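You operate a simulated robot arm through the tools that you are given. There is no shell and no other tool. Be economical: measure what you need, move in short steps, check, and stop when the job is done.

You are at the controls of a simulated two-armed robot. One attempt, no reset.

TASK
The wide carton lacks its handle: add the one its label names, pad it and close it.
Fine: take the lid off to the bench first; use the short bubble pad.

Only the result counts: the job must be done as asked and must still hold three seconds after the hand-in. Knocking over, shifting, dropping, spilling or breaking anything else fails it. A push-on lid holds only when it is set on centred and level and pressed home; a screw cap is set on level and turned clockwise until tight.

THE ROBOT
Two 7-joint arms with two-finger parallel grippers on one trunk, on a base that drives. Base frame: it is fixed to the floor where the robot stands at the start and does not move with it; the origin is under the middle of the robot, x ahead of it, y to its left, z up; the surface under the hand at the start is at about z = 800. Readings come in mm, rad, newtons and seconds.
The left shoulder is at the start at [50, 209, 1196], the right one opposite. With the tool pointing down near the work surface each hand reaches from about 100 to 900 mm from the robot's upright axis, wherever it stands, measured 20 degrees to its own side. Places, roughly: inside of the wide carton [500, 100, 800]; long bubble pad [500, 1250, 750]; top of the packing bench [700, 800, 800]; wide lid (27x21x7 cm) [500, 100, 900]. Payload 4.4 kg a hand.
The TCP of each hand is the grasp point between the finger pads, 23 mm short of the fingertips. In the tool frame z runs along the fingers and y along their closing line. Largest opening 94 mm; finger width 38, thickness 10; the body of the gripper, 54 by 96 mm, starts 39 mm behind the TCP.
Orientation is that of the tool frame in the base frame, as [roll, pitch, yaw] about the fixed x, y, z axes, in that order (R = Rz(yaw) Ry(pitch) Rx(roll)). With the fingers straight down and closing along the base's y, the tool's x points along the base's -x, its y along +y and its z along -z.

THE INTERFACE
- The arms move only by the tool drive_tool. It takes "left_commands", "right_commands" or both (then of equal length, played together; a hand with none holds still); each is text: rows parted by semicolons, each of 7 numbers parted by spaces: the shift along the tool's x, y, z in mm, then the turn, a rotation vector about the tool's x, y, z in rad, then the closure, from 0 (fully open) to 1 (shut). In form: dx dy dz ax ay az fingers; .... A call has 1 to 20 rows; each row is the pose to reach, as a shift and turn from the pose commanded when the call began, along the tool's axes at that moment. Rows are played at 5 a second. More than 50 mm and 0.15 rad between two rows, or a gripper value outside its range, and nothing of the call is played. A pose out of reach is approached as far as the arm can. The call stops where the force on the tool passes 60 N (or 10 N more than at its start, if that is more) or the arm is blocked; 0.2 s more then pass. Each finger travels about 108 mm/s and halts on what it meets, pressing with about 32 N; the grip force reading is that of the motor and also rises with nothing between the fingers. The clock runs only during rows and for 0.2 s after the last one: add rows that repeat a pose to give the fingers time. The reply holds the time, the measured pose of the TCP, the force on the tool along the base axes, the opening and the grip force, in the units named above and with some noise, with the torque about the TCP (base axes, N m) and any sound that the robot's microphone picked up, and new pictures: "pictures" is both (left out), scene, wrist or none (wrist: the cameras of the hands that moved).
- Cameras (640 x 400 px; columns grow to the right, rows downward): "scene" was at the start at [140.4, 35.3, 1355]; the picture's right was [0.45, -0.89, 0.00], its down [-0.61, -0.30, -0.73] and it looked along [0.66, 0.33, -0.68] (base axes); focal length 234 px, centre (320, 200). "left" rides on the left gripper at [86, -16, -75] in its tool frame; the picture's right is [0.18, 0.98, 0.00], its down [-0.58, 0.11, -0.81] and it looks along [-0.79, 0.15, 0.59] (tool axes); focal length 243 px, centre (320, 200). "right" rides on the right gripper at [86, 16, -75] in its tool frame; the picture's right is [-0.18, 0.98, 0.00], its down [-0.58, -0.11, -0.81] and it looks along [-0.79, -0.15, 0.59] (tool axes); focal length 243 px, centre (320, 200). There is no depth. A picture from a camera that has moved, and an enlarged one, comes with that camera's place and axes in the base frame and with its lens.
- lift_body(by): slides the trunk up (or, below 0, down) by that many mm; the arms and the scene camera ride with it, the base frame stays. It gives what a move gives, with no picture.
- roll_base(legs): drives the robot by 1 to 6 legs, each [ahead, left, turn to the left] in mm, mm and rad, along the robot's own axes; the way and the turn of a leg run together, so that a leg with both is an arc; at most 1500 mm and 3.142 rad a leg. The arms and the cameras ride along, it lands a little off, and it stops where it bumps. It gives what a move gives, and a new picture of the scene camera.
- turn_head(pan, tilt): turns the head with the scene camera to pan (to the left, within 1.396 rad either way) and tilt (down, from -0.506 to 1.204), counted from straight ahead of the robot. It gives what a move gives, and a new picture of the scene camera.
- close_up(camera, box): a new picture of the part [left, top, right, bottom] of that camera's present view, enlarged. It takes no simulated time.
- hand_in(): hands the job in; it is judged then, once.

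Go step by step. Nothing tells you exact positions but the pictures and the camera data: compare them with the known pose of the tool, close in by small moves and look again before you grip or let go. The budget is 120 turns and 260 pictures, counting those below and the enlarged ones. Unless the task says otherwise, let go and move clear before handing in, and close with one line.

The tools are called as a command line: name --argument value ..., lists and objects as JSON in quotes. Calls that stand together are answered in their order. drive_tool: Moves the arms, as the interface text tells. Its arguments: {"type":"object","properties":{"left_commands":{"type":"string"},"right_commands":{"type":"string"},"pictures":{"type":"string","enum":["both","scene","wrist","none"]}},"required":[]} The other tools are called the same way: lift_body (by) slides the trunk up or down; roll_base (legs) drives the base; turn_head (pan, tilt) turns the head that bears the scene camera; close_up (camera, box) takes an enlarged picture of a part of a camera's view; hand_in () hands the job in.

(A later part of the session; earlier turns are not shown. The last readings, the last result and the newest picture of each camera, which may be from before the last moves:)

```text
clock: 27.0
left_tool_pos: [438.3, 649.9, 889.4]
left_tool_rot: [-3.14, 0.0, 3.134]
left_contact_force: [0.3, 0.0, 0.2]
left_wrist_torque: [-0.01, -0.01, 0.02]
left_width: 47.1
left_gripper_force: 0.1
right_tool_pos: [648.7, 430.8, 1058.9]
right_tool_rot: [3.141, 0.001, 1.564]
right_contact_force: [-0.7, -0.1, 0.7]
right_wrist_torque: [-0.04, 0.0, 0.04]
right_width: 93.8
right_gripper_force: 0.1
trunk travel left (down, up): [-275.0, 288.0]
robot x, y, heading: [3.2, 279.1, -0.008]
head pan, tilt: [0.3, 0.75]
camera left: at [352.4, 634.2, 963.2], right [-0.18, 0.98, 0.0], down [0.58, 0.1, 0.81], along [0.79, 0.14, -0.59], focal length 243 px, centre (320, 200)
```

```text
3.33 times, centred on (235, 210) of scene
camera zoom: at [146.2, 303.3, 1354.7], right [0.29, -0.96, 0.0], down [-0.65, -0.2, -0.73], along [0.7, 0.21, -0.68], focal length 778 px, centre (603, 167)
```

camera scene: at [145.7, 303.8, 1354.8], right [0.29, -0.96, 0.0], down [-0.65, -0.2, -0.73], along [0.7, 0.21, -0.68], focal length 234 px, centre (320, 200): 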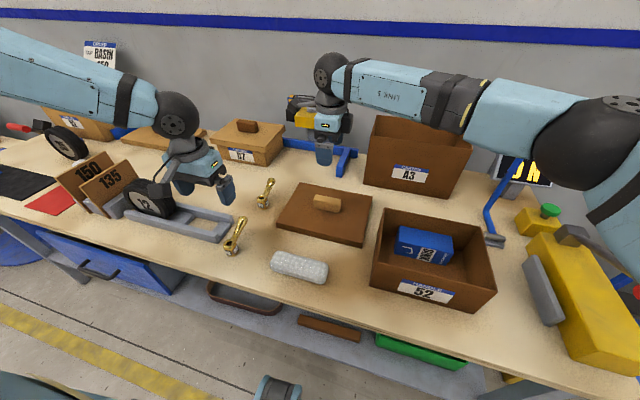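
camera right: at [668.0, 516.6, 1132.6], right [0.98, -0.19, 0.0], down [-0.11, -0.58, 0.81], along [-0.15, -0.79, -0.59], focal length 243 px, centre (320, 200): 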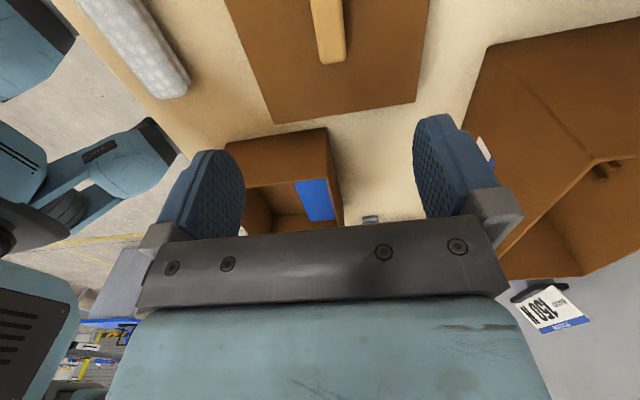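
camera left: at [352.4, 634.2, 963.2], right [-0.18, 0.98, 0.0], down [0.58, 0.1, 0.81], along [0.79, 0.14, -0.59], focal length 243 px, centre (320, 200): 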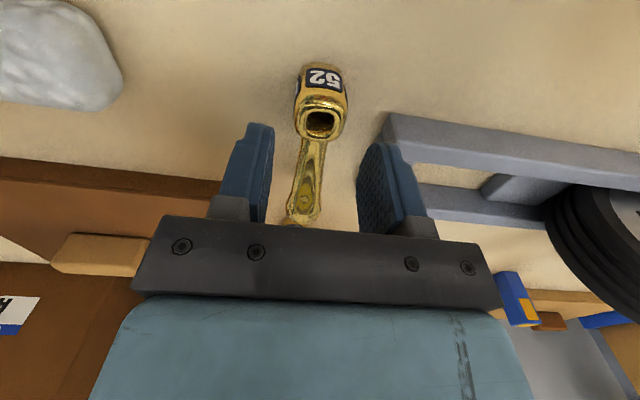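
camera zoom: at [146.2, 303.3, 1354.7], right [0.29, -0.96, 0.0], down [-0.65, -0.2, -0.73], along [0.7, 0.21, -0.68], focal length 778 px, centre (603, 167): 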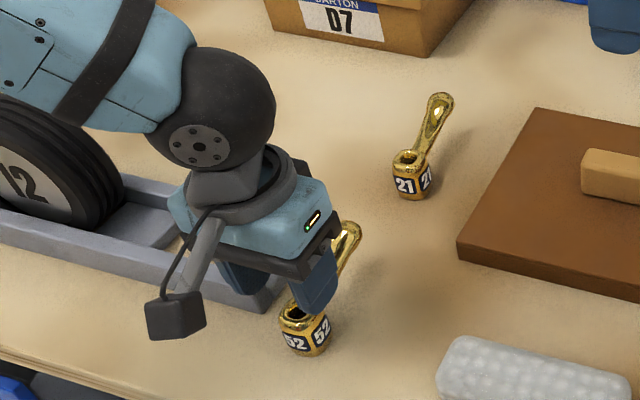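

The hand is aligned with the hub. I'll nudge +3 mm in x, descend to TCP z≈832 and close.

drive_tool --left_commands "-3 0 25 0 0 0 0.5; -3 0 45 0 0 0 0.5; -3 0 57 0 0 0 0.5; -3 0 57 0 0 0 0.5" --pictures "wrist"

close_up --camera "scene" --box '[180, 150, 290, 270]'

```text
clock: 28.0
left_tool_pos: [444.0, 651.0, 832.7]
left_tool_rot: [3.14, -0.001, 3.135]
left_contact_force: [0.4, -0.3, 1.2]
left_wrist_torque: [0.02, 0.04, 0.03]
left_width: 47.1
left_gripper_force: 0.1
right_tool_pos: [649.5, 429.5, 1057.9]
right_tool_rot: [3.141, 0.002, 1.566]
right_contact_force: [0.5, -0.5, -0.5]
right_wrist_torque: [0.0, -0.06, -0.03]
right_width: 93.9
right_gripper_force: 0.0
trunk travel left (down, up): [-275.0, 288.0]
robot x, y, heading: [2.8, 281.2, -0.003]
head pan, tilt: [0.3, 0.75]
camera left: at [355.7, 635.6, 906.5], right [-0.18, 0.98, 0.0], down [0.58, 0.1, 0.81], along [0.79, 0.14, -0.59], focal length 243 px, centre (320, 200)
```

left: 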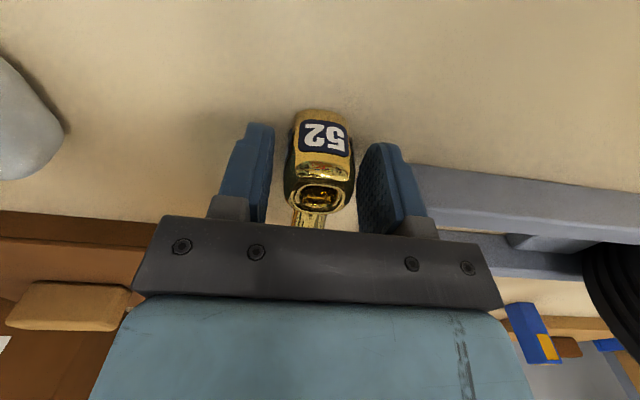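

```text
3.33 times, centred on (235, 210) of scene
camera zoom: at [146.2, 303.4, 1354.7], right [0.29, -0.96, 0.0], down [-0.65, -0.2, -0.73], along [0.7, 0.21, -0.68], focal length 778 px, centre (603, 167)
```

zoom: 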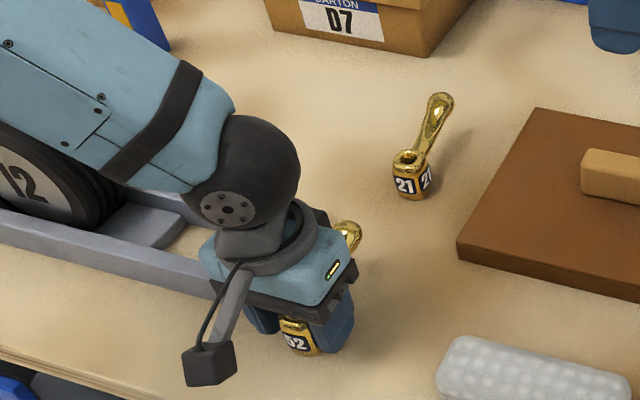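

The hub sits between the fingers, so I'll close and check.

drive_tool --left_commands "0 0 0 0 0 0 0.6; 0 0 0 0 0 0 0.8; 0 0 0 0 0 0 1; 0 0 0 0 0 0 1; 0 0 -20 0 0 0 1; 0 0 -40 0 0 0 1; 0 0 -40 0 0 0 1" --pictures "wrist"

close_up --camera "scene" --box '[180, 150, 290, 270]'

```text
clock: 29.6
left_tool_pos: [444.4, 651.5, 872.5]
left_tool_rot: [3.139, -0.001, 3.134]
left_contact_force: [0.9, 0.1, -2.5]
left_wrist_torque: [0.01, 0.05, 0.01]
left_width: 31.7
left_gripper_force: 32.0
right_tool_pos: [649.8, 430.1, 1056.6]
right_tool_rot: [3.141, 0.002, 1.564]
right_contact_force: [-0.9, -0.4, 0.0]
right_wrist_torque: [0.02, 0.01, 0.0]
right_width: 94.1
right_gripper_force: 0.0
trunk travel left (down, up): [-275.0, 288.0]
robot x, y, heading: [1.8, 281.7, -0.006]
head pan, tilt: [0.3, 0.75]
camera left: at [356.7, 635.8, 946.6], right [-0.18, 0.98, 0.0], down [0.58, 0.1, 0.81], along [0.79, 0.14, -0.59], focal length 243 px, centre (320, 200)
```

left: 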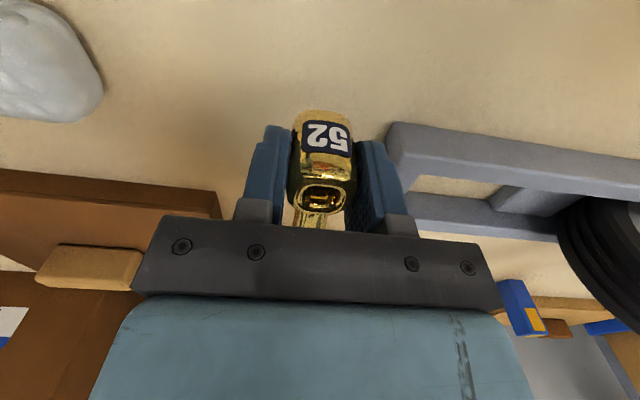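

```text
3.33 times, centred on (235, 210) of scene
camera zoom: at [146.9, 303.7, 1354.6], right [0.29, -0.96, 0.0], down [-0.65, -0.2, -0.73], along [0.7, 0.21, -0.68], focal length 778 px, centre (603, 167)
```

zoom: 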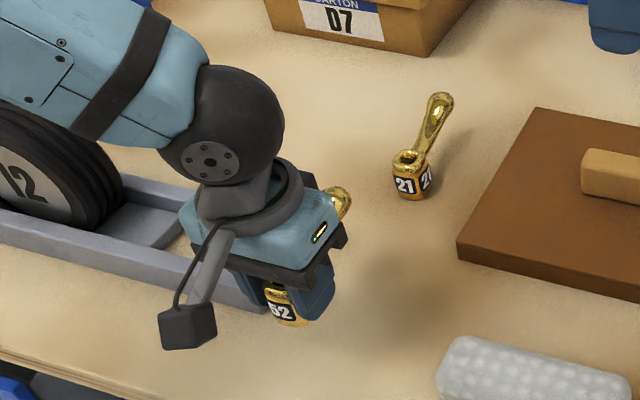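

The handle is held by its hub. Before moving it I'll measure the free space in the carton and the pad more closely.

close_up --camera "scene" --box '[365, 200, 475, 275]'

close_up --camera "scene" --box '[260, 240, 340, 290]'

close_up --camera "left" --box '[0, 0, 160, 130]'

```text
5.33 times, centred on (420, 238) of scene
camera zoom: at [146.9, 303.7, 1354.6], right [0.29, -0.96, 0.0], down [-0.65, -0.2, -0.73], along [0.7, 0.21, -0.68], focal length 1245 px, centre (-213, 0)
```

zoom: 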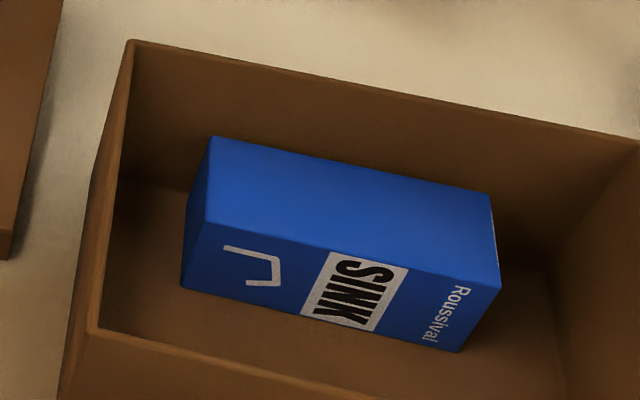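

```text
8.00 times, centred on (300, 265) of scene
camera zoom: at [146.9, 303.7, 1354.6], right [0.29, -0.96, 0.0], down [-0.65, -0.2, -0.73], along [0.7, 0.21, -0.68], focal length 1868 px, centre (480, -320)
```

zoom: 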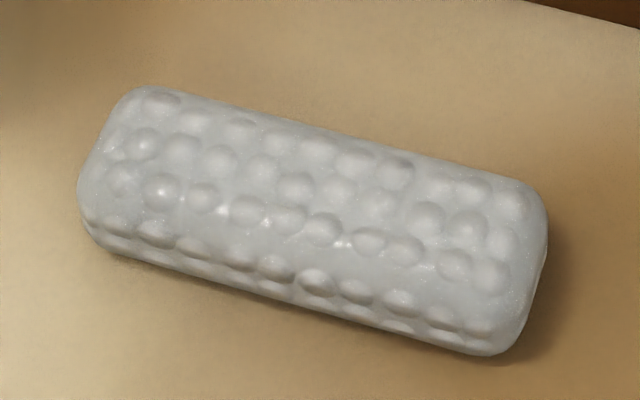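

```text
3.08 times, centred on (80, 65) of left
camera zoom: at [356.7, 635.8, 946.6], right [-0.18, 0.98, 0.0], down [0.58, 0.1, 0.81], along [0.79, 0.14, -0.59], focal length 746 px, centre (1058, 615)
```

zoom: 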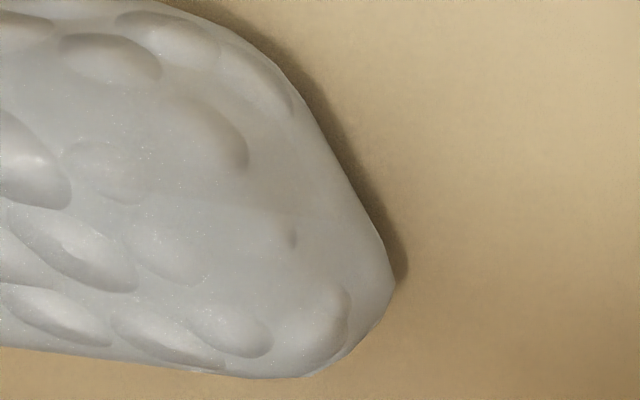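

Box inside: x 561–624, y 81–216, top 856, which leaves a front strip about 100 mm deep. Plan: set the handle along y in that strip, slide it to the front wall, then lay the pad (about 150×52×45) between handle and box. First I'll lift and turn the left hand −90° and park the right hand.

drive_tool --left_commands "0 0 -40 0 0 0 1; 0 0 -80 0 0 0 1; 0 0 -120 0 0 0 1; 0 0 -160 0 0 0 1; 0 0 -200 0 0 0 1; 0 0 -200 0 0 -0.143 1; 0 0 -200 0 0 -0.286 1; 0 0 -200 0 0 -0.429 1; 0 0 -200 0 0 -0.572 1; 0 0 -200 0 0 -0.715 1; 0 0 -200 0 0 -0.858 1; 0 0 -200 0 0 -1.001 1; 0 0 -200 0 0 -1.144 1; 0 0 -200 0 0 -1.287 1; 0 0 -200 0 0 -1.43 1; 0 0 -200 0 0 -1.571 1" --right_commands "-32 -16 -5 0 0 0 0; -64 -32 -10 0 0 0 0; -96 -48 -15 0 0 0 0; -128 -64 -20 0 0 0 0; -160 -80 -25 0 0 0 0; -192 -96 -30 0 0 0 0; -224 -112 -35 0 0 0 0; -256 -128 -40 0 0 0 0; -288 -144 -45 0 0 0 0; -320 -160 -50 0 0 0 0; -352 -176 -55 0 0 0 0; -384 -192 -60 0 0 0 0; -416 -208 -65 0 0 0 0; -448 -224 -70 0 0 0 0; -480 -240 -75 0 0 0 0; -500 -250 -80 0 0 0 0" --pictures "both"

```text
clock: 33.0
left_tool_pos: [441.4, 649.2, 1071.5]
left_tool_rot: [-3.14, 0.0, -1.574]
left_contact_force: [0.1, 1.0, -1.0]
left_wrist_torque: [-0.01, 0.01, -0.04]
left_width: 31.7
left_gripper_force: 31.6
right_tool_pos: [394.9, -64.3, 1137.4]
right_tool_rot: [3.141, 0.001, 1.563]
right_contact_force: [1.0, 0.0, -0.6]
right_wrist_torque: [-0.02, -0.01, 0.03]
right_width: 94.1
right_gripper_force: 0.1
trunk travel left (down, up): [-275.0, 288.0]
robot x, y, heading: [-1.5, 280.1, -0.007]
head pan, tilt: [0.3, 0.75]
camera scene: at [145.9, 303.1, 1354.8], right [0.29, -0.96, 0.0], down [-0.65, -0.2, -0.73], along [0.7, 0.21, -0.68], focal length 234 px, centre (320, 200)
camera right: at [413.0, 23.2, 1211.1], right [0.98, -0.19, 0.0], down [-0.11, -0.58, 0.81], along [-0.15, -0.79, -0.59], focal length 243 px, centre (320, 200)
camera left: at [456.7, 563.0, 1146.5], right [-0.98, -0.18, 0.0], down [-0.11, 0.58, 0.81], along [-0.14, 0.79, -0.59], focal length 243 px, centre (320, 200)
```

scene: 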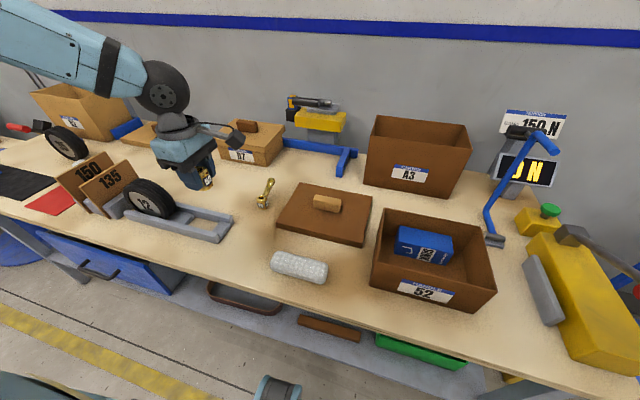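
right: 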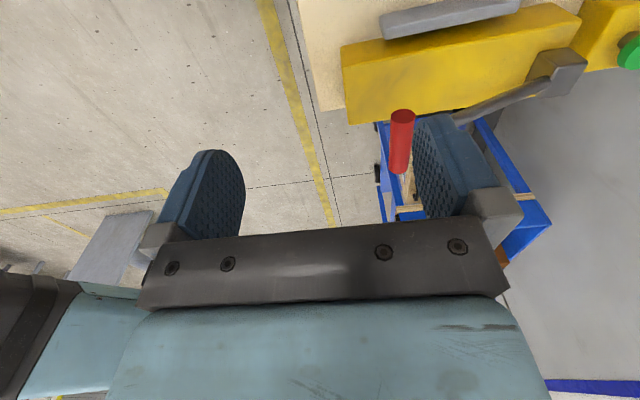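
left: 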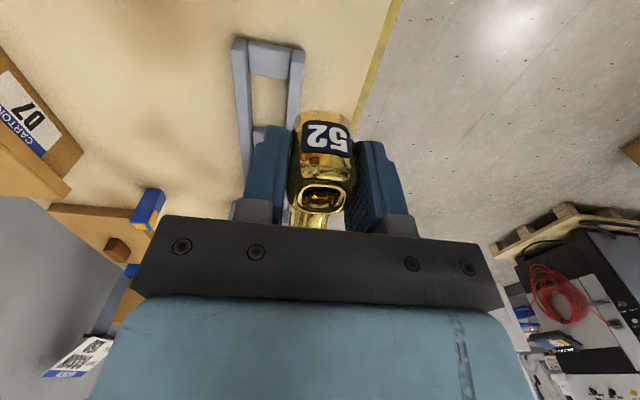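

The right hand will pass above the machine's red lever, so I'll raise and tuck it first. Then I'll roll the base 150 mm right.

drive_tool --right_commands "0 -25 -30 0 0 0 0; 0 -50 -60 0 0 0 0; 0 -60 -90 0 0 0 0; 0 -60 -90 0 0 0 0" --pictures "none"

roll_base --legs '[[0, -150, 0.0]]'

```text
clock: 34.0
left_tool_pos: [441.7, 650.1, 1072.5]
left_tool_rot: [-3.141, 0.002, -1.577]
left_contact_force: [0.8, -0.4, -1.1]
left_wrist_torque: [-0.01, 0.0, 0.05]
left_width: 31.7
left_gripper_force: 32.2
right_tool_pos: [336.2, -65.6, 1225.8]
right_tool_rot: [-3.138, 0.001, 1.563]
right_contact_force: [0.2, -1.2, 0.0]
right_wrist_torque: [0.01, 0.02, 0.0]
right_width: 93.8
right_gripper_force: 0.0
trunk travel left (down, up): [-275.0, 288.0]
robot x, y, heading: [1.6, 281.1, -0.006]
head pan, tilt: [0.3, 0.75]
```

```text
clock: 36.0
left_tool_pos: [441.4, 499.2, 1071.4]
left_tool_rot: [3.141, 0.0, -1.578]
left_contact_force: [-0.3, 0.0, -1.0]
left_wrist_torque: [-0.02, -0.04, 0.0]
left_width: 31.7
left_gripper_force: 31.6
right_tool_pos: [332.5, -213.9, 1226.1]
right_tool_rot: [-3.14, 0.001, 1.561]
right_contact_force: [0.0, 0.5, -0.8]
right_wrist_torque: [-0.04, -0.04, 0.02]
right_width: 94.0
right_gripper_force: 0.1
trunk travel left (down, up): [-275.0, 288.0]
robot x, y, heading: [1.2, 129.7, -0.007]
head pan, tilt: [0.3, 0.75]
camera scene: at [145.5, 153.8, 1354.7], right [0.29, -0.96, 0.0], down [-0.65, -0.2, -0.73], along [0.7, 0.21, -0.68], focal length 234 px, centre (320, 200)
```

scene: 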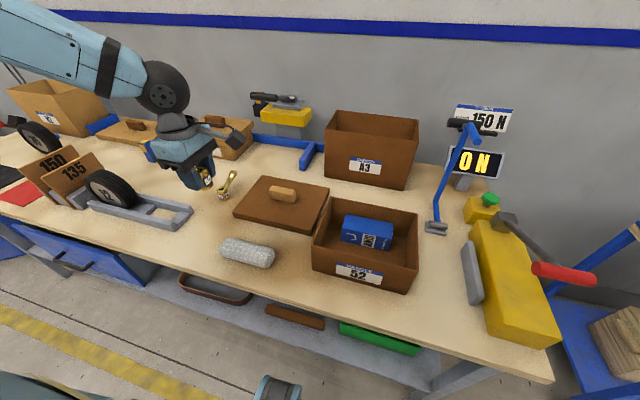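

Moving the left hand over the front strip of the carton.

drive_tool --left_commands "39 -7 0 0 0 0 1; 78 -14 0 0 0 0 1; 117 -21 0 0 0 0 1; 156 -28 0 0 0 0 1; 195 -35 0 0 0 0 1; 234 -42 0 0 0 0 1; 273 -49 0 0 0 0 1; 312 -56 0 0 0 0 1; 351 -63 20 0 0 0 1; 392 -70 40 0 0 0 1; 392 -70 60 0 0 0 1; 392 -70 60 0 0 0 1"

close_up --camera "scene" --box '[290, 170, 440, 300]'

```text
clock: 38.6
left_tool_pos: [470.9, 253.4, 1059.0]
left_tool_rot: [3.142, 0.0, -1.579]
left_contact_force: [-0.2, 0.7, -2.6]
left_wrist_torque: [0.0, -0.04, 0.01]
left_width: 31.6
left_gripper_force: 32.1
left hand out of reach, approached as far as the arm can: row 7, 8, 9, 10, 11, 12
right_tool_pos: [333.6, -214.4, 1225.3]
right_tool_rot: [-3.14, 0.001, 1.562]
right_contact_force: [-0.5, 0.5, 0.8]
right_wrist_torque: [0.01, 0.0, -0.01]
right_width: 94.3
right_gripper_force: 0.0
trunk travel left (down, up): [-275.0, 288.0]
robot x, y, heading: [-1.2, 134.9, -0.013]
head pan, tilt: [0.3, 0.75]
camera scene: at [145.4, 153.7, 1354.7], right [0.29, -0.96, 0.0], down [-0.65, -0.2, -0.73], along [0.7, 0.21, -0.68], focal length 234 px, centre (320, 200)
camera left: at [487.5, 167.1, 1133.8], right [-0.98, -0.18, 0.0], down [-0.1, 0.58, 0.81], along [-0.14, 0.79, -0.59], focal length 243 px, centre (320, 200)
```

scene: 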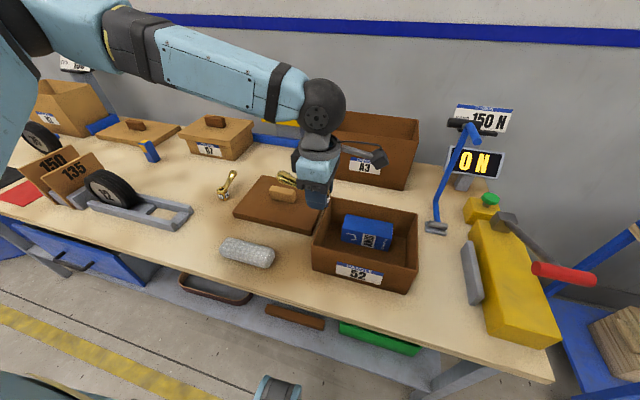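
left: 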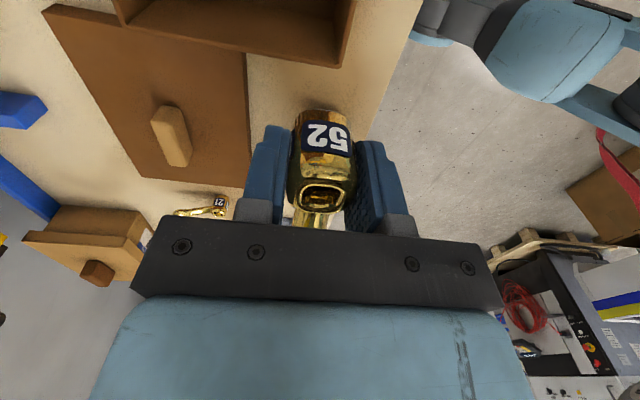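

```text
3.08 times, centred on (365, 235) of scene
camera zoom: at [145.4, 153.7, 1354.7], right [0.29, -0.96, 0.0], down [-0.65, -0.2, -0.73], along [0.7, 0.21, -0.68], focal length 718 px, centre (182, 92)
```

zoom: 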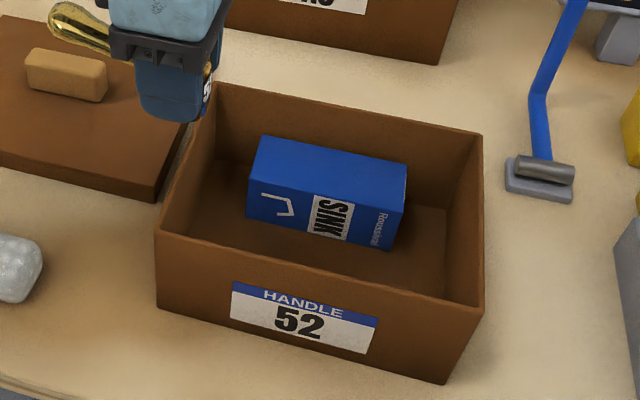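

The left wrist hits its limit when reaching across. I'll move the base further right so the target lies more to the left hand's own side.

roll_base --legs '[[0, -240, 0.01]]'

```text
clock: 41.3
left_tool_pos: [470.2, 15.3, 1059.3]
left_tool_rot: [3.141, 0.0, -1.574]
left_contact_force: [0.2, -0.5, -2.6]
left_wrist_torque: [0.06, 0.02, 0.03]
left_width: 31.5
left_gripper_force: 31.6
right_tool_pos: [332.2, -454.2, 1225.4]
right_tool_rot: [-3.141, 0.002, 1.565]
right_contact_force: [0.2, 0.1, 0.2]
right_wrist_torque: [0.01, 0.0, -0.04]
right_width: 94.1
right_gripper_force: 0.2
trunk travel left (down, up): [-275.0, 288.0]
robot x, y, heading: [1.3, -107.6, -0.003]
head pan, tilt: [0.3, 0.75]
camera scene: at [143.8, -85.8, 1354.7], right [0.29, -0.96, 0.0], down [-0.65, -0.2, -0.73], along [0.7, 0.21, -0.68], focal length 234 px, centre (320, 200)
```

scene: 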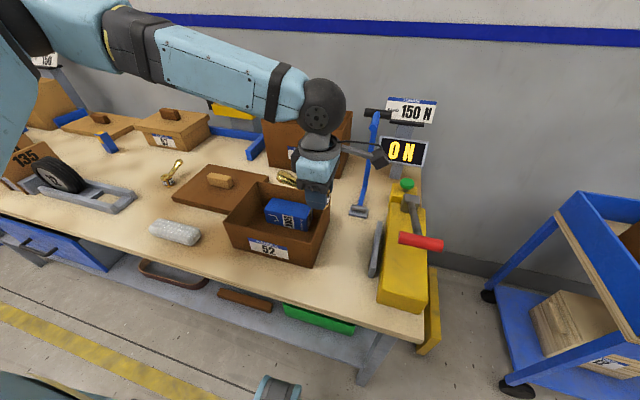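

drive_tool --left_commands "-30 -14 0 0 0 0 1; -60 -28 10 0 0 0 1; -92 -41 30 0 0 0 1; -92 -41 50 0 0 0 1; -92 -41 50 0 0 0 1"

close_up --camera "scene" --box '[210, 150, 340, 270]'

```text
clock: 42.5
left_tool_pos: [509.3, 111.1, 1010.2]
left_tool_rot: [-3.141, 0.0, -1.576]
left_contact_force: [-0.6, -0.5, -1.5]
left_wrist_torque: [-0.01, 0.02, -0.04]
left_width: 31.4
left_gripper_force: 32.0
right_tool_pos: [332.6, -452.6, 1226.3]
right_tool_rot: [-3.14, 0.001, 1.565]
right_contact_force: [-1.0, -0.5, 0.0]
right_wrist_torque: [0.0, 0.0, -0.01]
right_width: 94.3
right_gripper_force: 0.1
trunk travel left (down, up): [-275.0, 288.0]
robot x, y, heading: [-4.6, -110.4, 0.002]
head pan, tilt: [0.3, 0.75]
camera scene: at [143.4, -85.2, 1354.7], right [0.29, -0.96, 0.0], down [-0.65, -0.2, -0.73], along [0.7, 0.21, -0.68], focal length 234 px, centre (320, 200)
camera left: at [525.5, 24.1, 1083.7], right [-0.98, -0.18, 0.0], down [-0.11, 0.58, 0.81], along [-0.14, 0.79, -0.59], focal length 243 px, centre (320, 200)
```

scene: 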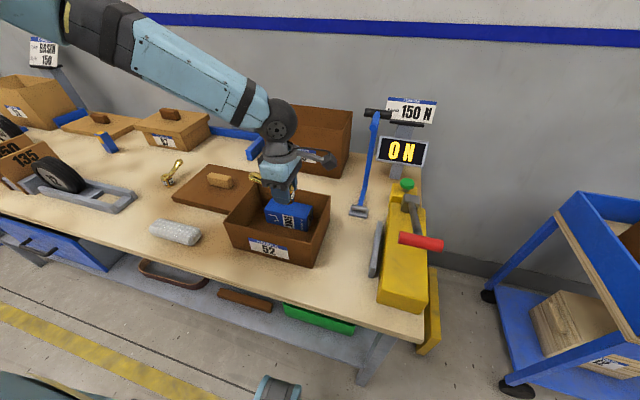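
left: 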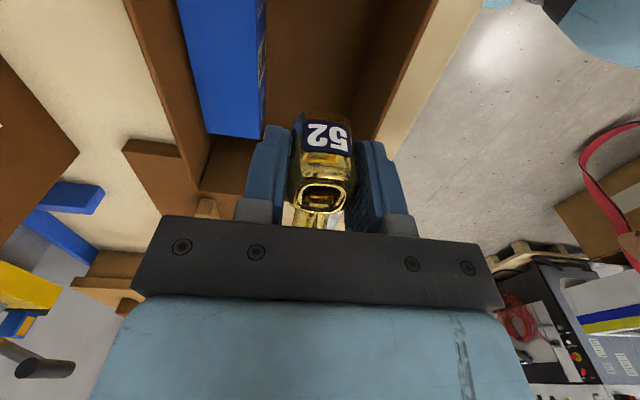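

```text
3.33 times, centred on (275, 210) of scene
camera zoom: at [143.4, -85.2, 1354.7], right [0.29, -0.96, 0.0], down [-0.65, -0.2, -0.73], along [0.7, 0.21, -0.68], focal length 778 px, centre (470, 167)
```

zoom: 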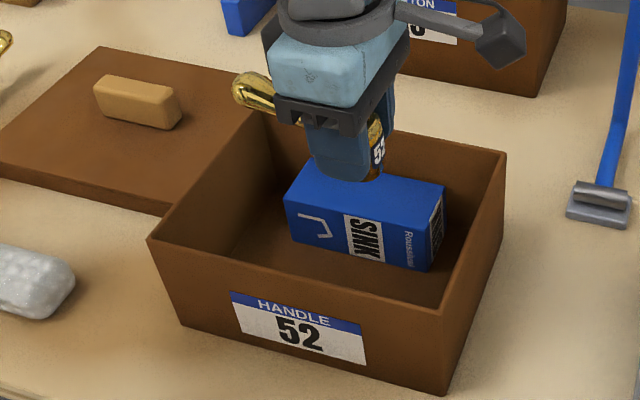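

Front wall inner face ≈ x 456, box face ≈ 560. I'll shift to x 513 and go down to just above the floor.

drive_tool --left_commands "0 -4 20 0 0 0 1; 0 -4 55 0 0 0 1; 0 -4 90 0 0 0 1; 0 -4 120 0 0 0 1; 0 -4 145 0 0 0 1; 0 -4 160 0 0 0 1; 0 -4 160 0 0 0 1"

close_up --camera "scene" --box '[210, 150, 340, 270]'

```text
clock: 44.1
left_tool_pos: [504.5, 131.7, 886.4]
left_tool_rot: [-3.141, 0.001, -1.576]
left_contact_force: [0.3, -0.5, -3.2]
left_wrist_torque: [-0.01, -0.01, 0.03]
left_width: 31.7
left_gripper_force: 32.3
left hand out of reach, approached as far as the arm can: row 4, 5, 6, 7
right_tool_pos: [333.8, -452.4, 1225.0]
right_tool_rot: [-3.141, 0.002, 1.565]
right_contact_force: [-0.7, -0.6, 0.2]
right_wrist_torque: [0.0, 0.0, 0.01]
right_width: 94.0
right_gripper_force: 0.0
trunk travel left (down, up): [-275.0, 288.0]
robot x, y, heading: [-1.0, -106.5, -0.007]
head pan, tilt: [0.3, 0.75]
camera scene: at [143.8, -85.7, 1354.7], right [0.29, -0.96, 0.0], down [-0.65, -0.2, -0.73], along [0.7, 0.21, -0.68], focal length 234 px, centre (320, 200)
camera left: at [520.0, 45.0, 959.9], right [-0.98, -0.18, 0.0], down [-0.11, 0.58, 0.81], along [-0.14, 0.79, -0.59], focal length 243 px, centre (320, 200)
```

scene: 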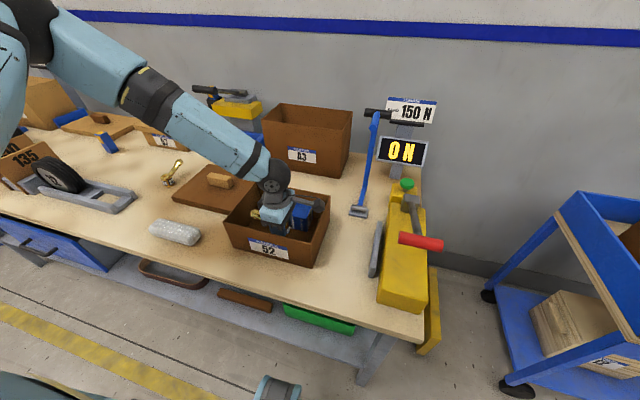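
left: 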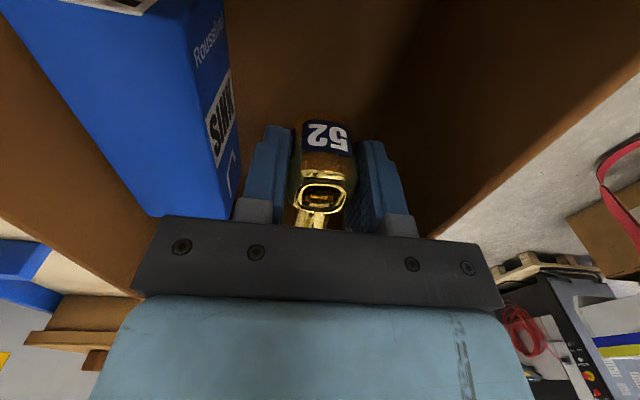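

```text
3.33 times, centred on (275, 210) of scene
camera zoom: at [143.8, -85.7, 1354.7], right [0.29, -0.96, 0.0], down [-0.65, -0.2, -0.73], along [0.7, 0.21, -0.68], focal length 778 px, centre (470, 167)
```

zoom: 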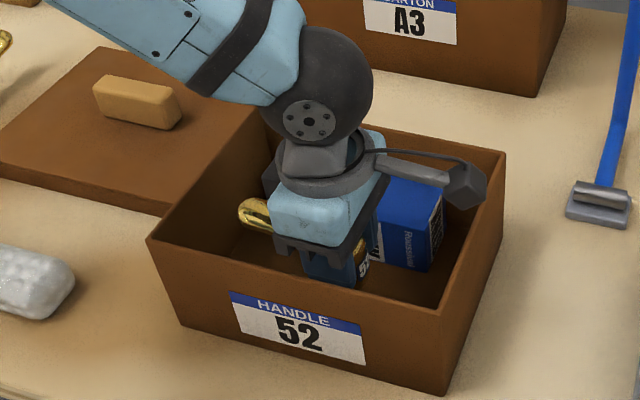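

The left arm runs out of joint range low down, so I'll raise the hand to the good pose and lower the trunk instead.

drive_tool --left_commands "0 0 -40 0 0 0 1; 5 -4 -80 0 0 0 1; 12 -8 -115 0 0 0 1; 12 -8 -115 0 0 0 1" --pictures "none"

lift_body --by -90

```text
clock: 45.1
left_tool_pos: [509.3, 123.2, 998.5]
left_tool_rot: [3.141, 0.001, -1.575]
left_contact_force: [-0.6, 0.4, -2.7]
left_wrist_torque: [0.02, 0.01, -0.01]
left_width: 31.7
left_gripper_force: 32.3
right_tool_pos: [333.1, -453.0, 1225.3]
right_tool_rot: [-3.14, 0.001, 1.564]
right_contact_force: [0.2, 0.1, 0.1]
right_wrist_torque: [-0.01, 0.01, -0.02]
right_width: 93.9
right_gripper_force: 0.1
trunk travel left (down, up): [-275.0, 288.0]
robot x, y, heading: [-4.0, -108.2, -0.003]
head pan, tilt: [0.3, 0.75]
```

```text
clock: 46.3
left_tool_pos: [509.4, 122.3, 909.9]
left_tool_rot: [3.141, 0.002, -1.577]
left_contact_force: [0.9, 1.5, -0.5]
left_wrist_torque: [0.02, 0.04, 0.01]
left_width: 31.3
left_gripper_force: 32.2
right_tool_pos: [332.5, -454.0, 1136.1]
right_tool_rot: [-3.141, 0.002, 1.564]
right_contact_force: [-0.3, 0.1, -0.1]
right_wrist_torque: [0.01, -0.01, 0.01]
right_width: 93.9
right_gripper_force: 0.0
trunk travel left (down, up): [-185.0, 378.0]
robot x, y, heading: [-0.5, -104.8, -0.007]
head pan, tilt: [0.3, 0.75]
```

drive_tool --left_commands "0 -5 0 0 0 0 1; 0 -5 20 0 0 0 1; 0 -5 40 0 0 0 1; 0 -5 60 0 0 0 1; 0 -5 60 0 0 0 1" --pictures "both"

close_up --camera "scene" --box '[200, 100, 350, 230]'

```text
clock: 47.5
left_tool_pos: [513.3, 120.2, 847.0]
left_tool_rot: [3.141, 0.001, -1.577]
left_contact_force: [-0.2, 0.6, -2.3]
left_wrist_torque: [0.03, -0.01, 0.0]
left_width: 31.5
left_gripper_force: 31.8
right_tool_pos: [332.0, -453.7, 1134.3]
right_tool_rot: [3.141, 0.001, 1.567]
right_contact_force: [0.3, 1.1, 0.2]
right_wrist_torque: [-0.02, -0.01, 0.01]
right_width: 94.0
right_gripper_force: 0.0
trunk travel left (down, up): [-185.0, 378.0]
robot x, y, heading: [-4.9, -107.6, 0.0]
head pan, tilt: [0.3, 0.75]
camera scene: at [143.5, -85.8, 1264.7], right [0.29, -0.96, 0.0], down [-0.65, -0.2, -0.73], along [0.7, 0.21, -0.68], focal length 234 px, centre (320, 200)
camera left: at [528.6, 34.3, 922.0], right [-0.98, -0.18, 0.0], down [-0.11, 0.58, 0.81], along [-0.14, 0.79, -0.59], focal length 243 px, centre (320, 200)
```

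scene: 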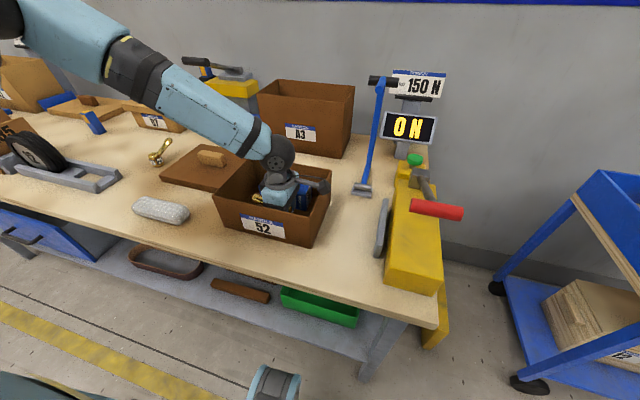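
left: 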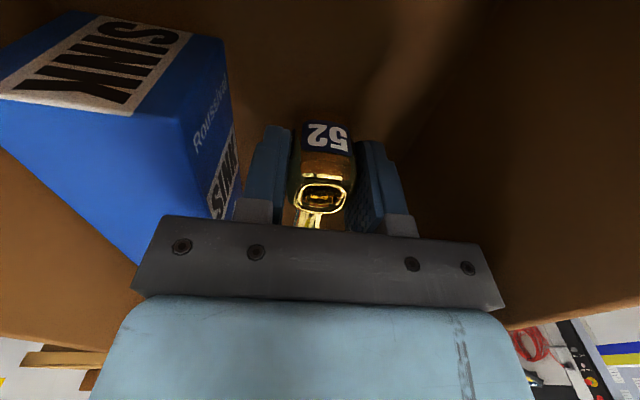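

```text
3.08 times, centred on (275, 165) of scene
camera zoom: at [143.5, -85.8, 1264.7], right [0.29, -0.96, 0.0], down [-0.65, -0.2, -0.73], along [0.7, 0.21, -0.68], focal length 718 px, centre (458, 308)
```

zoom: 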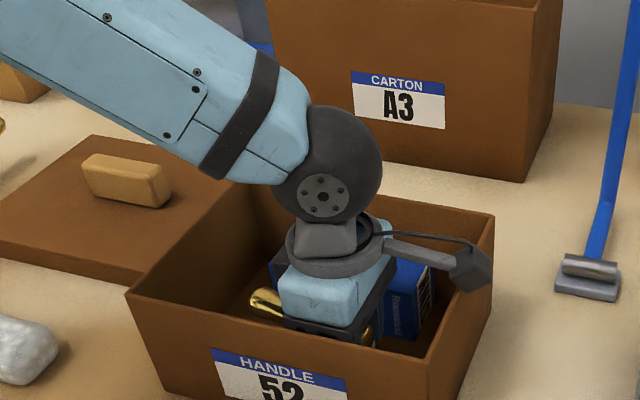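

The wrist camera is close to the right wall, so I'll shift 18 mm to +y and creep down to the carton floor.

drive_tool --left_commands "-9 -1 0 0 0 0 1; -18 -1 0 0 0 0 1; -18 -1 4 0 0 0 1; -18 -1 8 0 0 0 1; -18 -1 10 0 0 0 1; -18 -1 12 0 0 0 1; -18 -1 14 0 0 0 1; -18 -1 16 0 0 0 1" --pictures "wrist"

close_up --camera "scene" --box '[200, 100, 350, 230]'

```text
clock: 49.5
left_tool_pos: [517.1, 137.5, 838.5]
left_tool_rot: [-3.127, -0.008, -1.575]
left_contact_force: [-9.5, 4.2, 28.9]
left_wrist_torque: [-2.43, -0.47, -0.64]
left_width: 31.9
left_gripper_force: 32.4
right_tool_pos: [330.7, -453.3, 1135.2]
right_tool_rot: [3.139, 0.002, 1.568]
right_contact_force: [-0.1, 0.3, 0.0]
right_wrist_torque: [-0.02, -0.01, 0.0]
right_width: 94.2
right_gripper_force: 0.1
trunk travel left (down, up): [-185.0, 378.0]
robot x, y, heading: [-1.6, -108.4, -0.0]
head pan, tilt: [0.3, 0.75]
stopped in row 8 (left hand): the force on the tool passed its limit at 62 N (the readings are from after the stop); the commanded pose is now the measured one
camera left: at [532.0, 52.5, 913.8], right [-0.98, -0.18, -0.01], down [-0.12, 0.59, 0.8], along [-0.14, 0.79, -0.6], focal length 243 px, centre (320, 200)
```

left: 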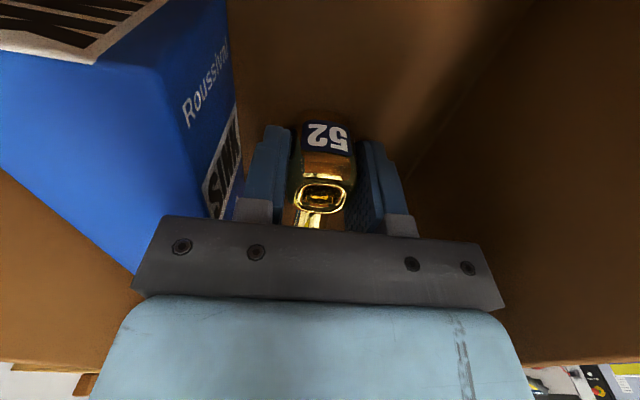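

```text
3.08 times, centred on (275, 165) of scene
camera zoom: at [140.3, -85.5, 1264.8], right [0.29, -0.96, 0.0], down [-0.65, -0.2, -0.73], along [0.7, 0.21, -0.68], focal length 718 px, centre (458, 308)
```

zoom: 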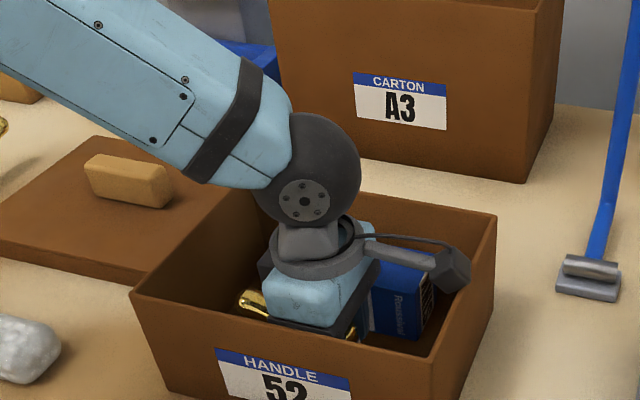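

The contact torque suggests the wrist camera housing touched the right wall rim. I'll lift, shift another 20 mm to +y and try again.

drive_tool --left_commands "0 0 -12 0 0 0 1; -10 0 -14 0 0 0 1; -20 0 -14 0 0 0 1; -20 0 -14 0 0 0 1" --pictures "wrist"

close_up --camera "scene" --box '[200, 100, 350, 230]'

```text
clock: 50.5
left_tool_pos: [516.4, 157.7, 850.2]
left_tool_rot: [-3.136, -0.005, -1.575]
left_contact_force: [0.7, 0.5, -1.5]
left_wrist_torque: [0.03, -0.01, -0.04]
left_width: 31.8
left_gripper_force: 31.9
right_tool_pos: [332.8, -452.7, 1136.1]
right_tool_rot: [-3.141, 0.001, 1.565]
right_contact_force: [0.4, 0.1, 0.3]
right_wrist_torque: [-0.04, -0.01, -0.03]
right_width: 94.1
right_gripper_force: 0.0
trunk travel left (down, up): [-185.0, 378.0]
robot x, y, heading: [-3.7, -105.3, -0.005]
head pan, tilt: [0.3, 0.75]
camera left: at [532.6, 72.5, 924.2], right [-0.98, -0.18, -0.01], down [-0.11, 0.59, 0.8], along [-0.14, 0.79, -0.6], focal length 243 px, centre (320, 200)
```

left: 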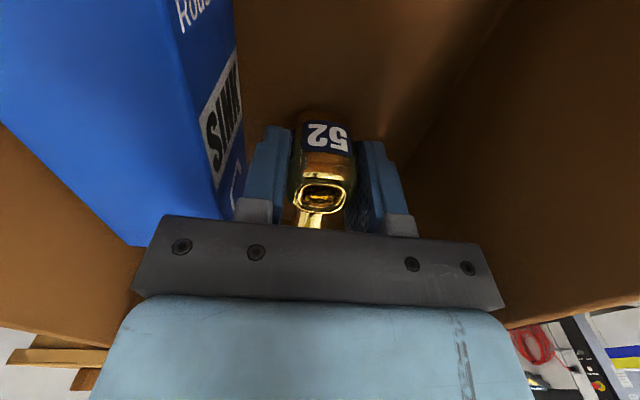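

```text
3.08 times, centred on (275, 165) of scene
camera zoom: at [143.8, -85.7, 1264.6], right [0.29, -0.96, 0.0], down [-0.65, -0.2, -0.73], along [0.7, 0.21, -0.68], focal length 718 px, centre (458, 308)
```

zoom: 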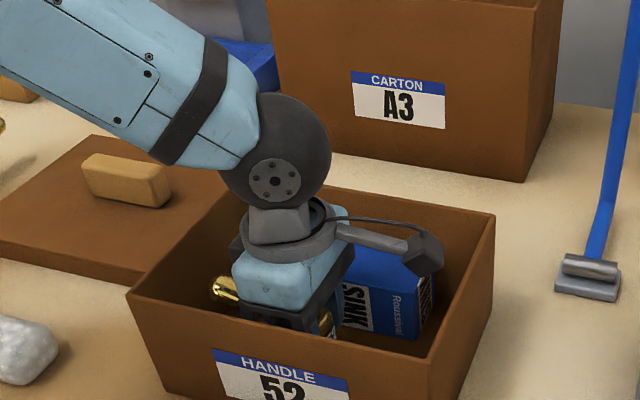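

drive_tool --left_commands "0 0 4 0 0 0 1; 0 0 7 0 0 0 1; 0 0 9 0 0 0 1; 0 0 11 0 0 0 1; 0 0 13 0 0 0 1; 0 0 15 0 0 0 1; 0 0 17 0 0 0 1" --pictures "wrist"

close_up --camera "scene" --box '[200, 100, 350, 230]'

```text
clock: 52.1
left_tool_pos: [518.1, 159.0, 837.5]
left_tool_rot: [-3.125, -0.005, -1.572]
left_contact_force: [4.2, 16.3, 55.2]
left_wrist_torque: [0.01, 0.22, 0.01]
left_width: 31.8
left_gripper_force: 32.0
right_tool_pos: [329.9, -453.7, 1137.1]
right_tool_rot: [3.138, 0.001, 1.566]
right_contact_force: [-0.5, 1.0, -0.8]
right_wrist_torque: [0.0, 0.0, -0.01]
right_width: 94.0
right_gripper_force: 0.1
trunk travel left (down, up): [-185.0, 378.0]
robot x, y, heading: [-2.7, -104.8, -0.007]
head pan, tilt: [0.3, 0.75]
camera left: at [532.4, 72.7, 912.5], right [-0.98, -0.18, -0.02], down [-0.12, 0.59, 0.8], along [-0.14, 0.79, -0.6], focal length 243 px, centre (320, 200)
```

left: 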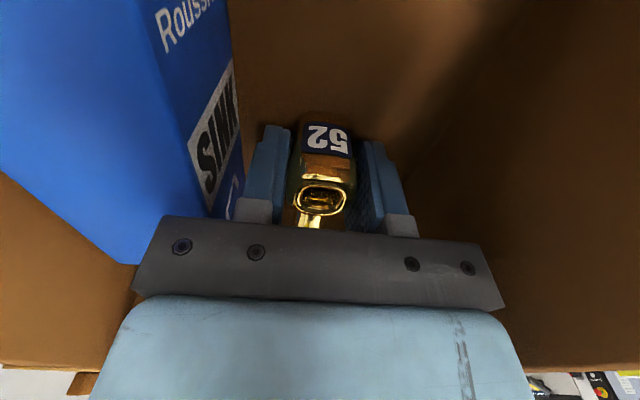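

```text
3.08 times, centred on (275, 165) of scene
camera zoom: at [139.6, -86.3, 1266.0], right [0.29, -0.96, 0.0], down [-0.65, -0.2, -0.73], along [0.7, 0.21, -0.68], focal length 718 px, centre (458, 308)
```

zoom: 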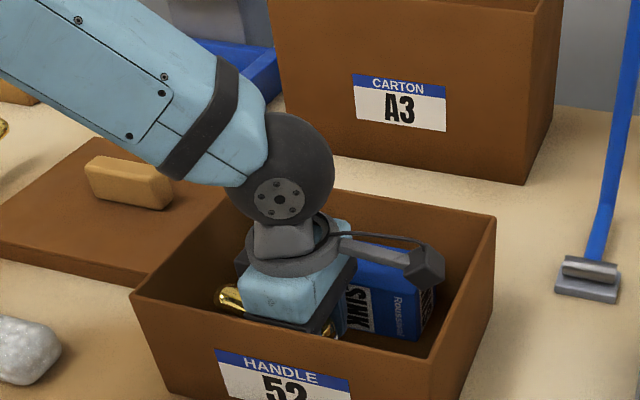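

The floor is reached, with force straight up and no torque. I'll ease off, open slightly and rise.

drive_tool --left_commands "0 0 -4 0 0 0 1; 0 0 -5 0 0 0 0.8; 0 0 -5 0 0 0 0.5; 0 0 -5 0 0 0 0.5; 0 0 -5 0 0 0 0.5; 0 0 -20 0 0 0 0.5; 0 0 -50 0 0 0 0.5; 0 0 -90 0 0 0 0.5; 0 0 -130 0 0 0 0.5; 0 0 -170 0 0 0 0.5; 0 0 -170 0 0 0 0.5" --pictures "both"

close_up --camera "scene" --box '[200, 100, 350, 230]'

```text
clock: 54.5
left_tool_pos: [519.1, 161.0, 1000.9]
left_tool_rot: [-3.136, -0.007, -1.573]
left_contact_force: [-0.3, 0.6, -0.2]
left_wrist_torque: [-0.01, 0.01, -0.03]
left_width: 47.1
left_gripper_force: 0.1
right_tool_pos: [332.4, -453.0, 1136.4]
right_tool_rot: [3.14, 0.001, 1.567]
right_contact_force: [-0.2, -0.2, -0.4]
right_wrist_torque: [0.0, 0.01, -0.04]
right_width: 94.0
right_gripper_force: 0.0
trunk travel left (down, up): [-185.0, 378.0]
robot x, y, heading: [0.3, -109.7, -0.004]
head pan, tilt: [0.3, 0.75]
camera scene: at [144.1, -85.5, 1264.6], right [0.29, -0.96, 0.0], down [-0.65, -0.2, -0.73], along [0.7, 0.21, -0.68], focal length 234 px, centre (320, 200)
camera left: at [533.6, 74.5, 1074.4], right [-0.98, -0.18, -0.01], down [-0.11, 0.59, 0.8], along [-0.14, 0.79, -0.6], focal length 243 px, centre (320, 200)
```

scene: 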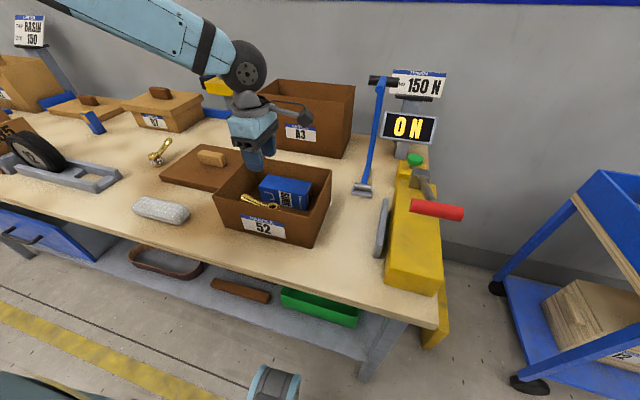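
left: 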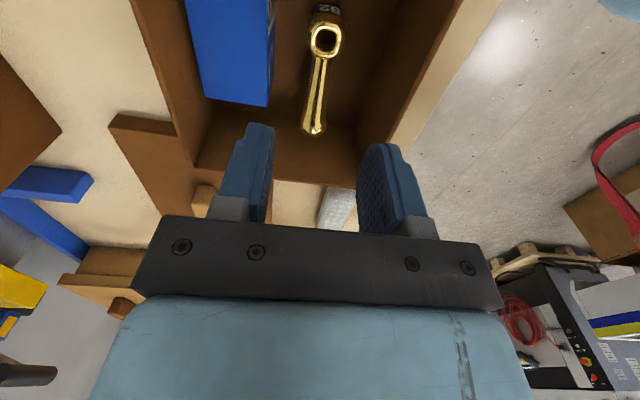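

```text
3.08 times, centred on (275, 165) of scene
camera zoom: at [144.1, -85.5, 1264.6], right [0.29, -0.96, 0.0], down [-0.65, -0.2, -0.73], along [0.7, 0.21, -0.68], focal length 718 px, centre (458, 308)
```

zoom: 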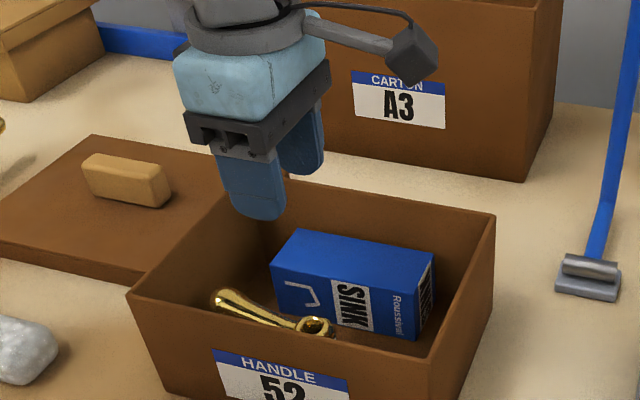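

The handle stands in the carton with its lever along y. The right arm reaches better for the pad and lid, so I'll raise the trunk, drive left again and park the left hand to the left.

lift_body --by 90

roll_base --legs '[[0, 385, 0.005]]'

drive_tool --left_commands "-40 5 -5 0 0 0 0.5; -80 20 -15 0 0 0 0.5; -120 35 -25 0 0 0 0.5; -160 55 -35 0 0 0 0.5; -200 80 -45 0 0 0 0.5; -230 100 -60 0 0 0 0.5; -260 120 -80 0 0 0 0.5; -260 120 -80 0 0 0 0.5" --pictures "scene"

```text
clock: 55.8
left_tool_pos: [517.9, 159.5, 1089.0]
left_tool_rot: [-3.135, -0.006, -1.574]
left_contact_force: [0.4, -0.2, 0.7]
left_wrist_torque: [-0.03, 0.0, -0.01]
left_width: 47.2
left_gripper_force: 0.0
right_tool_pos: [333.1, -452.5, 1225.5]
right_tool_rot: [3.141, 0.002, 1.565]
right_contact_force: [-0.2, -0.6, -0.7]
right_wrist_torque: [0.01, 0.0, 0.01]
right_width: 94.0
right_gripper_force: 0.0
trunk travel left (down, up): [-275.0, 288.0]
robot x, y, heading: [-2.0, -104.8, -0.005]
head pan, tilt: [0.3, 0.75]
```

```text
clock: 59.7
left_tool_pos: [516.5, 554.9, 1089.8]
left_tool_rot: [-3.135, -0.004, -1.567]
left_contact_force: [-0.5, -0.9, 0.0]
left_wrist_torque: [0.02, 0.01, -0.02]
left_width: 47.0
left_gripper_force: 0.1
right_tool_pos: [336.0, -60.6, 1225.1]
right_tool_rot: [3.141, 0.003, 1.572]
right_contact_force: [0.2, 0.5, -0.5]
right_wrist_torque: [-0.01, 0.0, 0.01]
right_width: 94.1
right_gripper_force: 0.1
trunk travel left (down, up): [-275.0, 288.0]
robot x, y, heading: [-1.5, 286.3, 0.001]
head pan, tilt: [0.3, 0.75]
camera scene: at [144.0, 306.2, 1354.7], right [0.3, -0.95, 0.0], down [-0.65, -0.2, -0.73], along [0.7, 0.22, -0.68], focal length 234 px, centre (320, 200)
```

scene: 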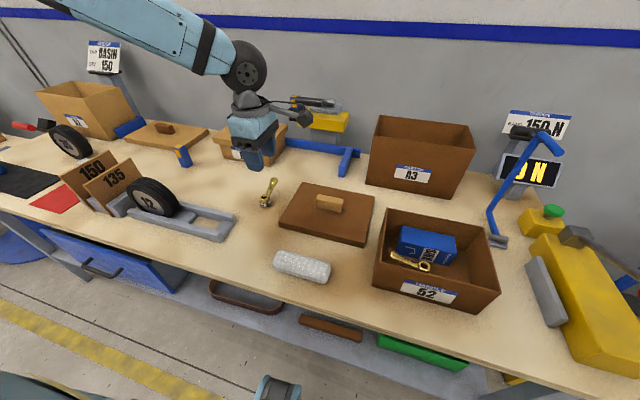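

```text
clock: 61.5
left_tool_pos: [395.9, 812.3, 1169.7]
left_tool_rot: [-3.135, -0.005, -1.569]
left_contact_force: [0.1, 0.2, 0.3]
left_wrist_torque: [0.02, 0.02, -0.01]
left_width: 46.9
left_gripper_force: 0.1
right_tool_pos: [336.2, -61.3, 1225.8]
right_tool_rot: [-3.139, 0.002, 1.573]
right_contact_force: [-0.2, -0.1, 0.2]
right_wrist_torque: [-0.04, 0.02, -0.01]
right_width: 94.0
right_gripper_force: 0.0
trunk travel left (down, up): [-275.0, 288.0]
robot x, y, heading: [-1.3, 280.2, 0.006]
head pan, tilt: [0.3, 0.75]
camera scene: at [145.2, 305.8, 1354.5], right [0.3, -0.95, 0.0], down [-0.65, -0.2, -0.73], along [0.7, 0.22, -0.68], focal length 234 px, centre (320, 200)
```

scene: 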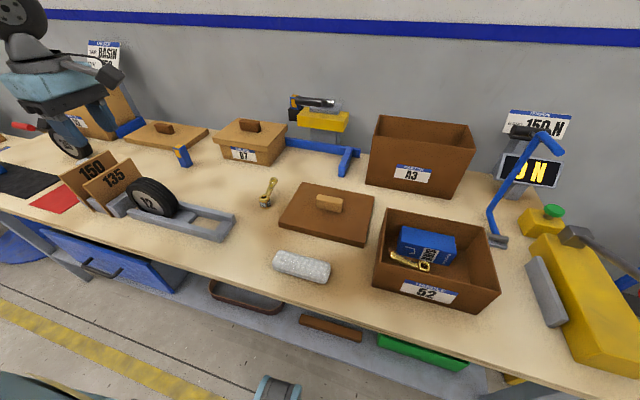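

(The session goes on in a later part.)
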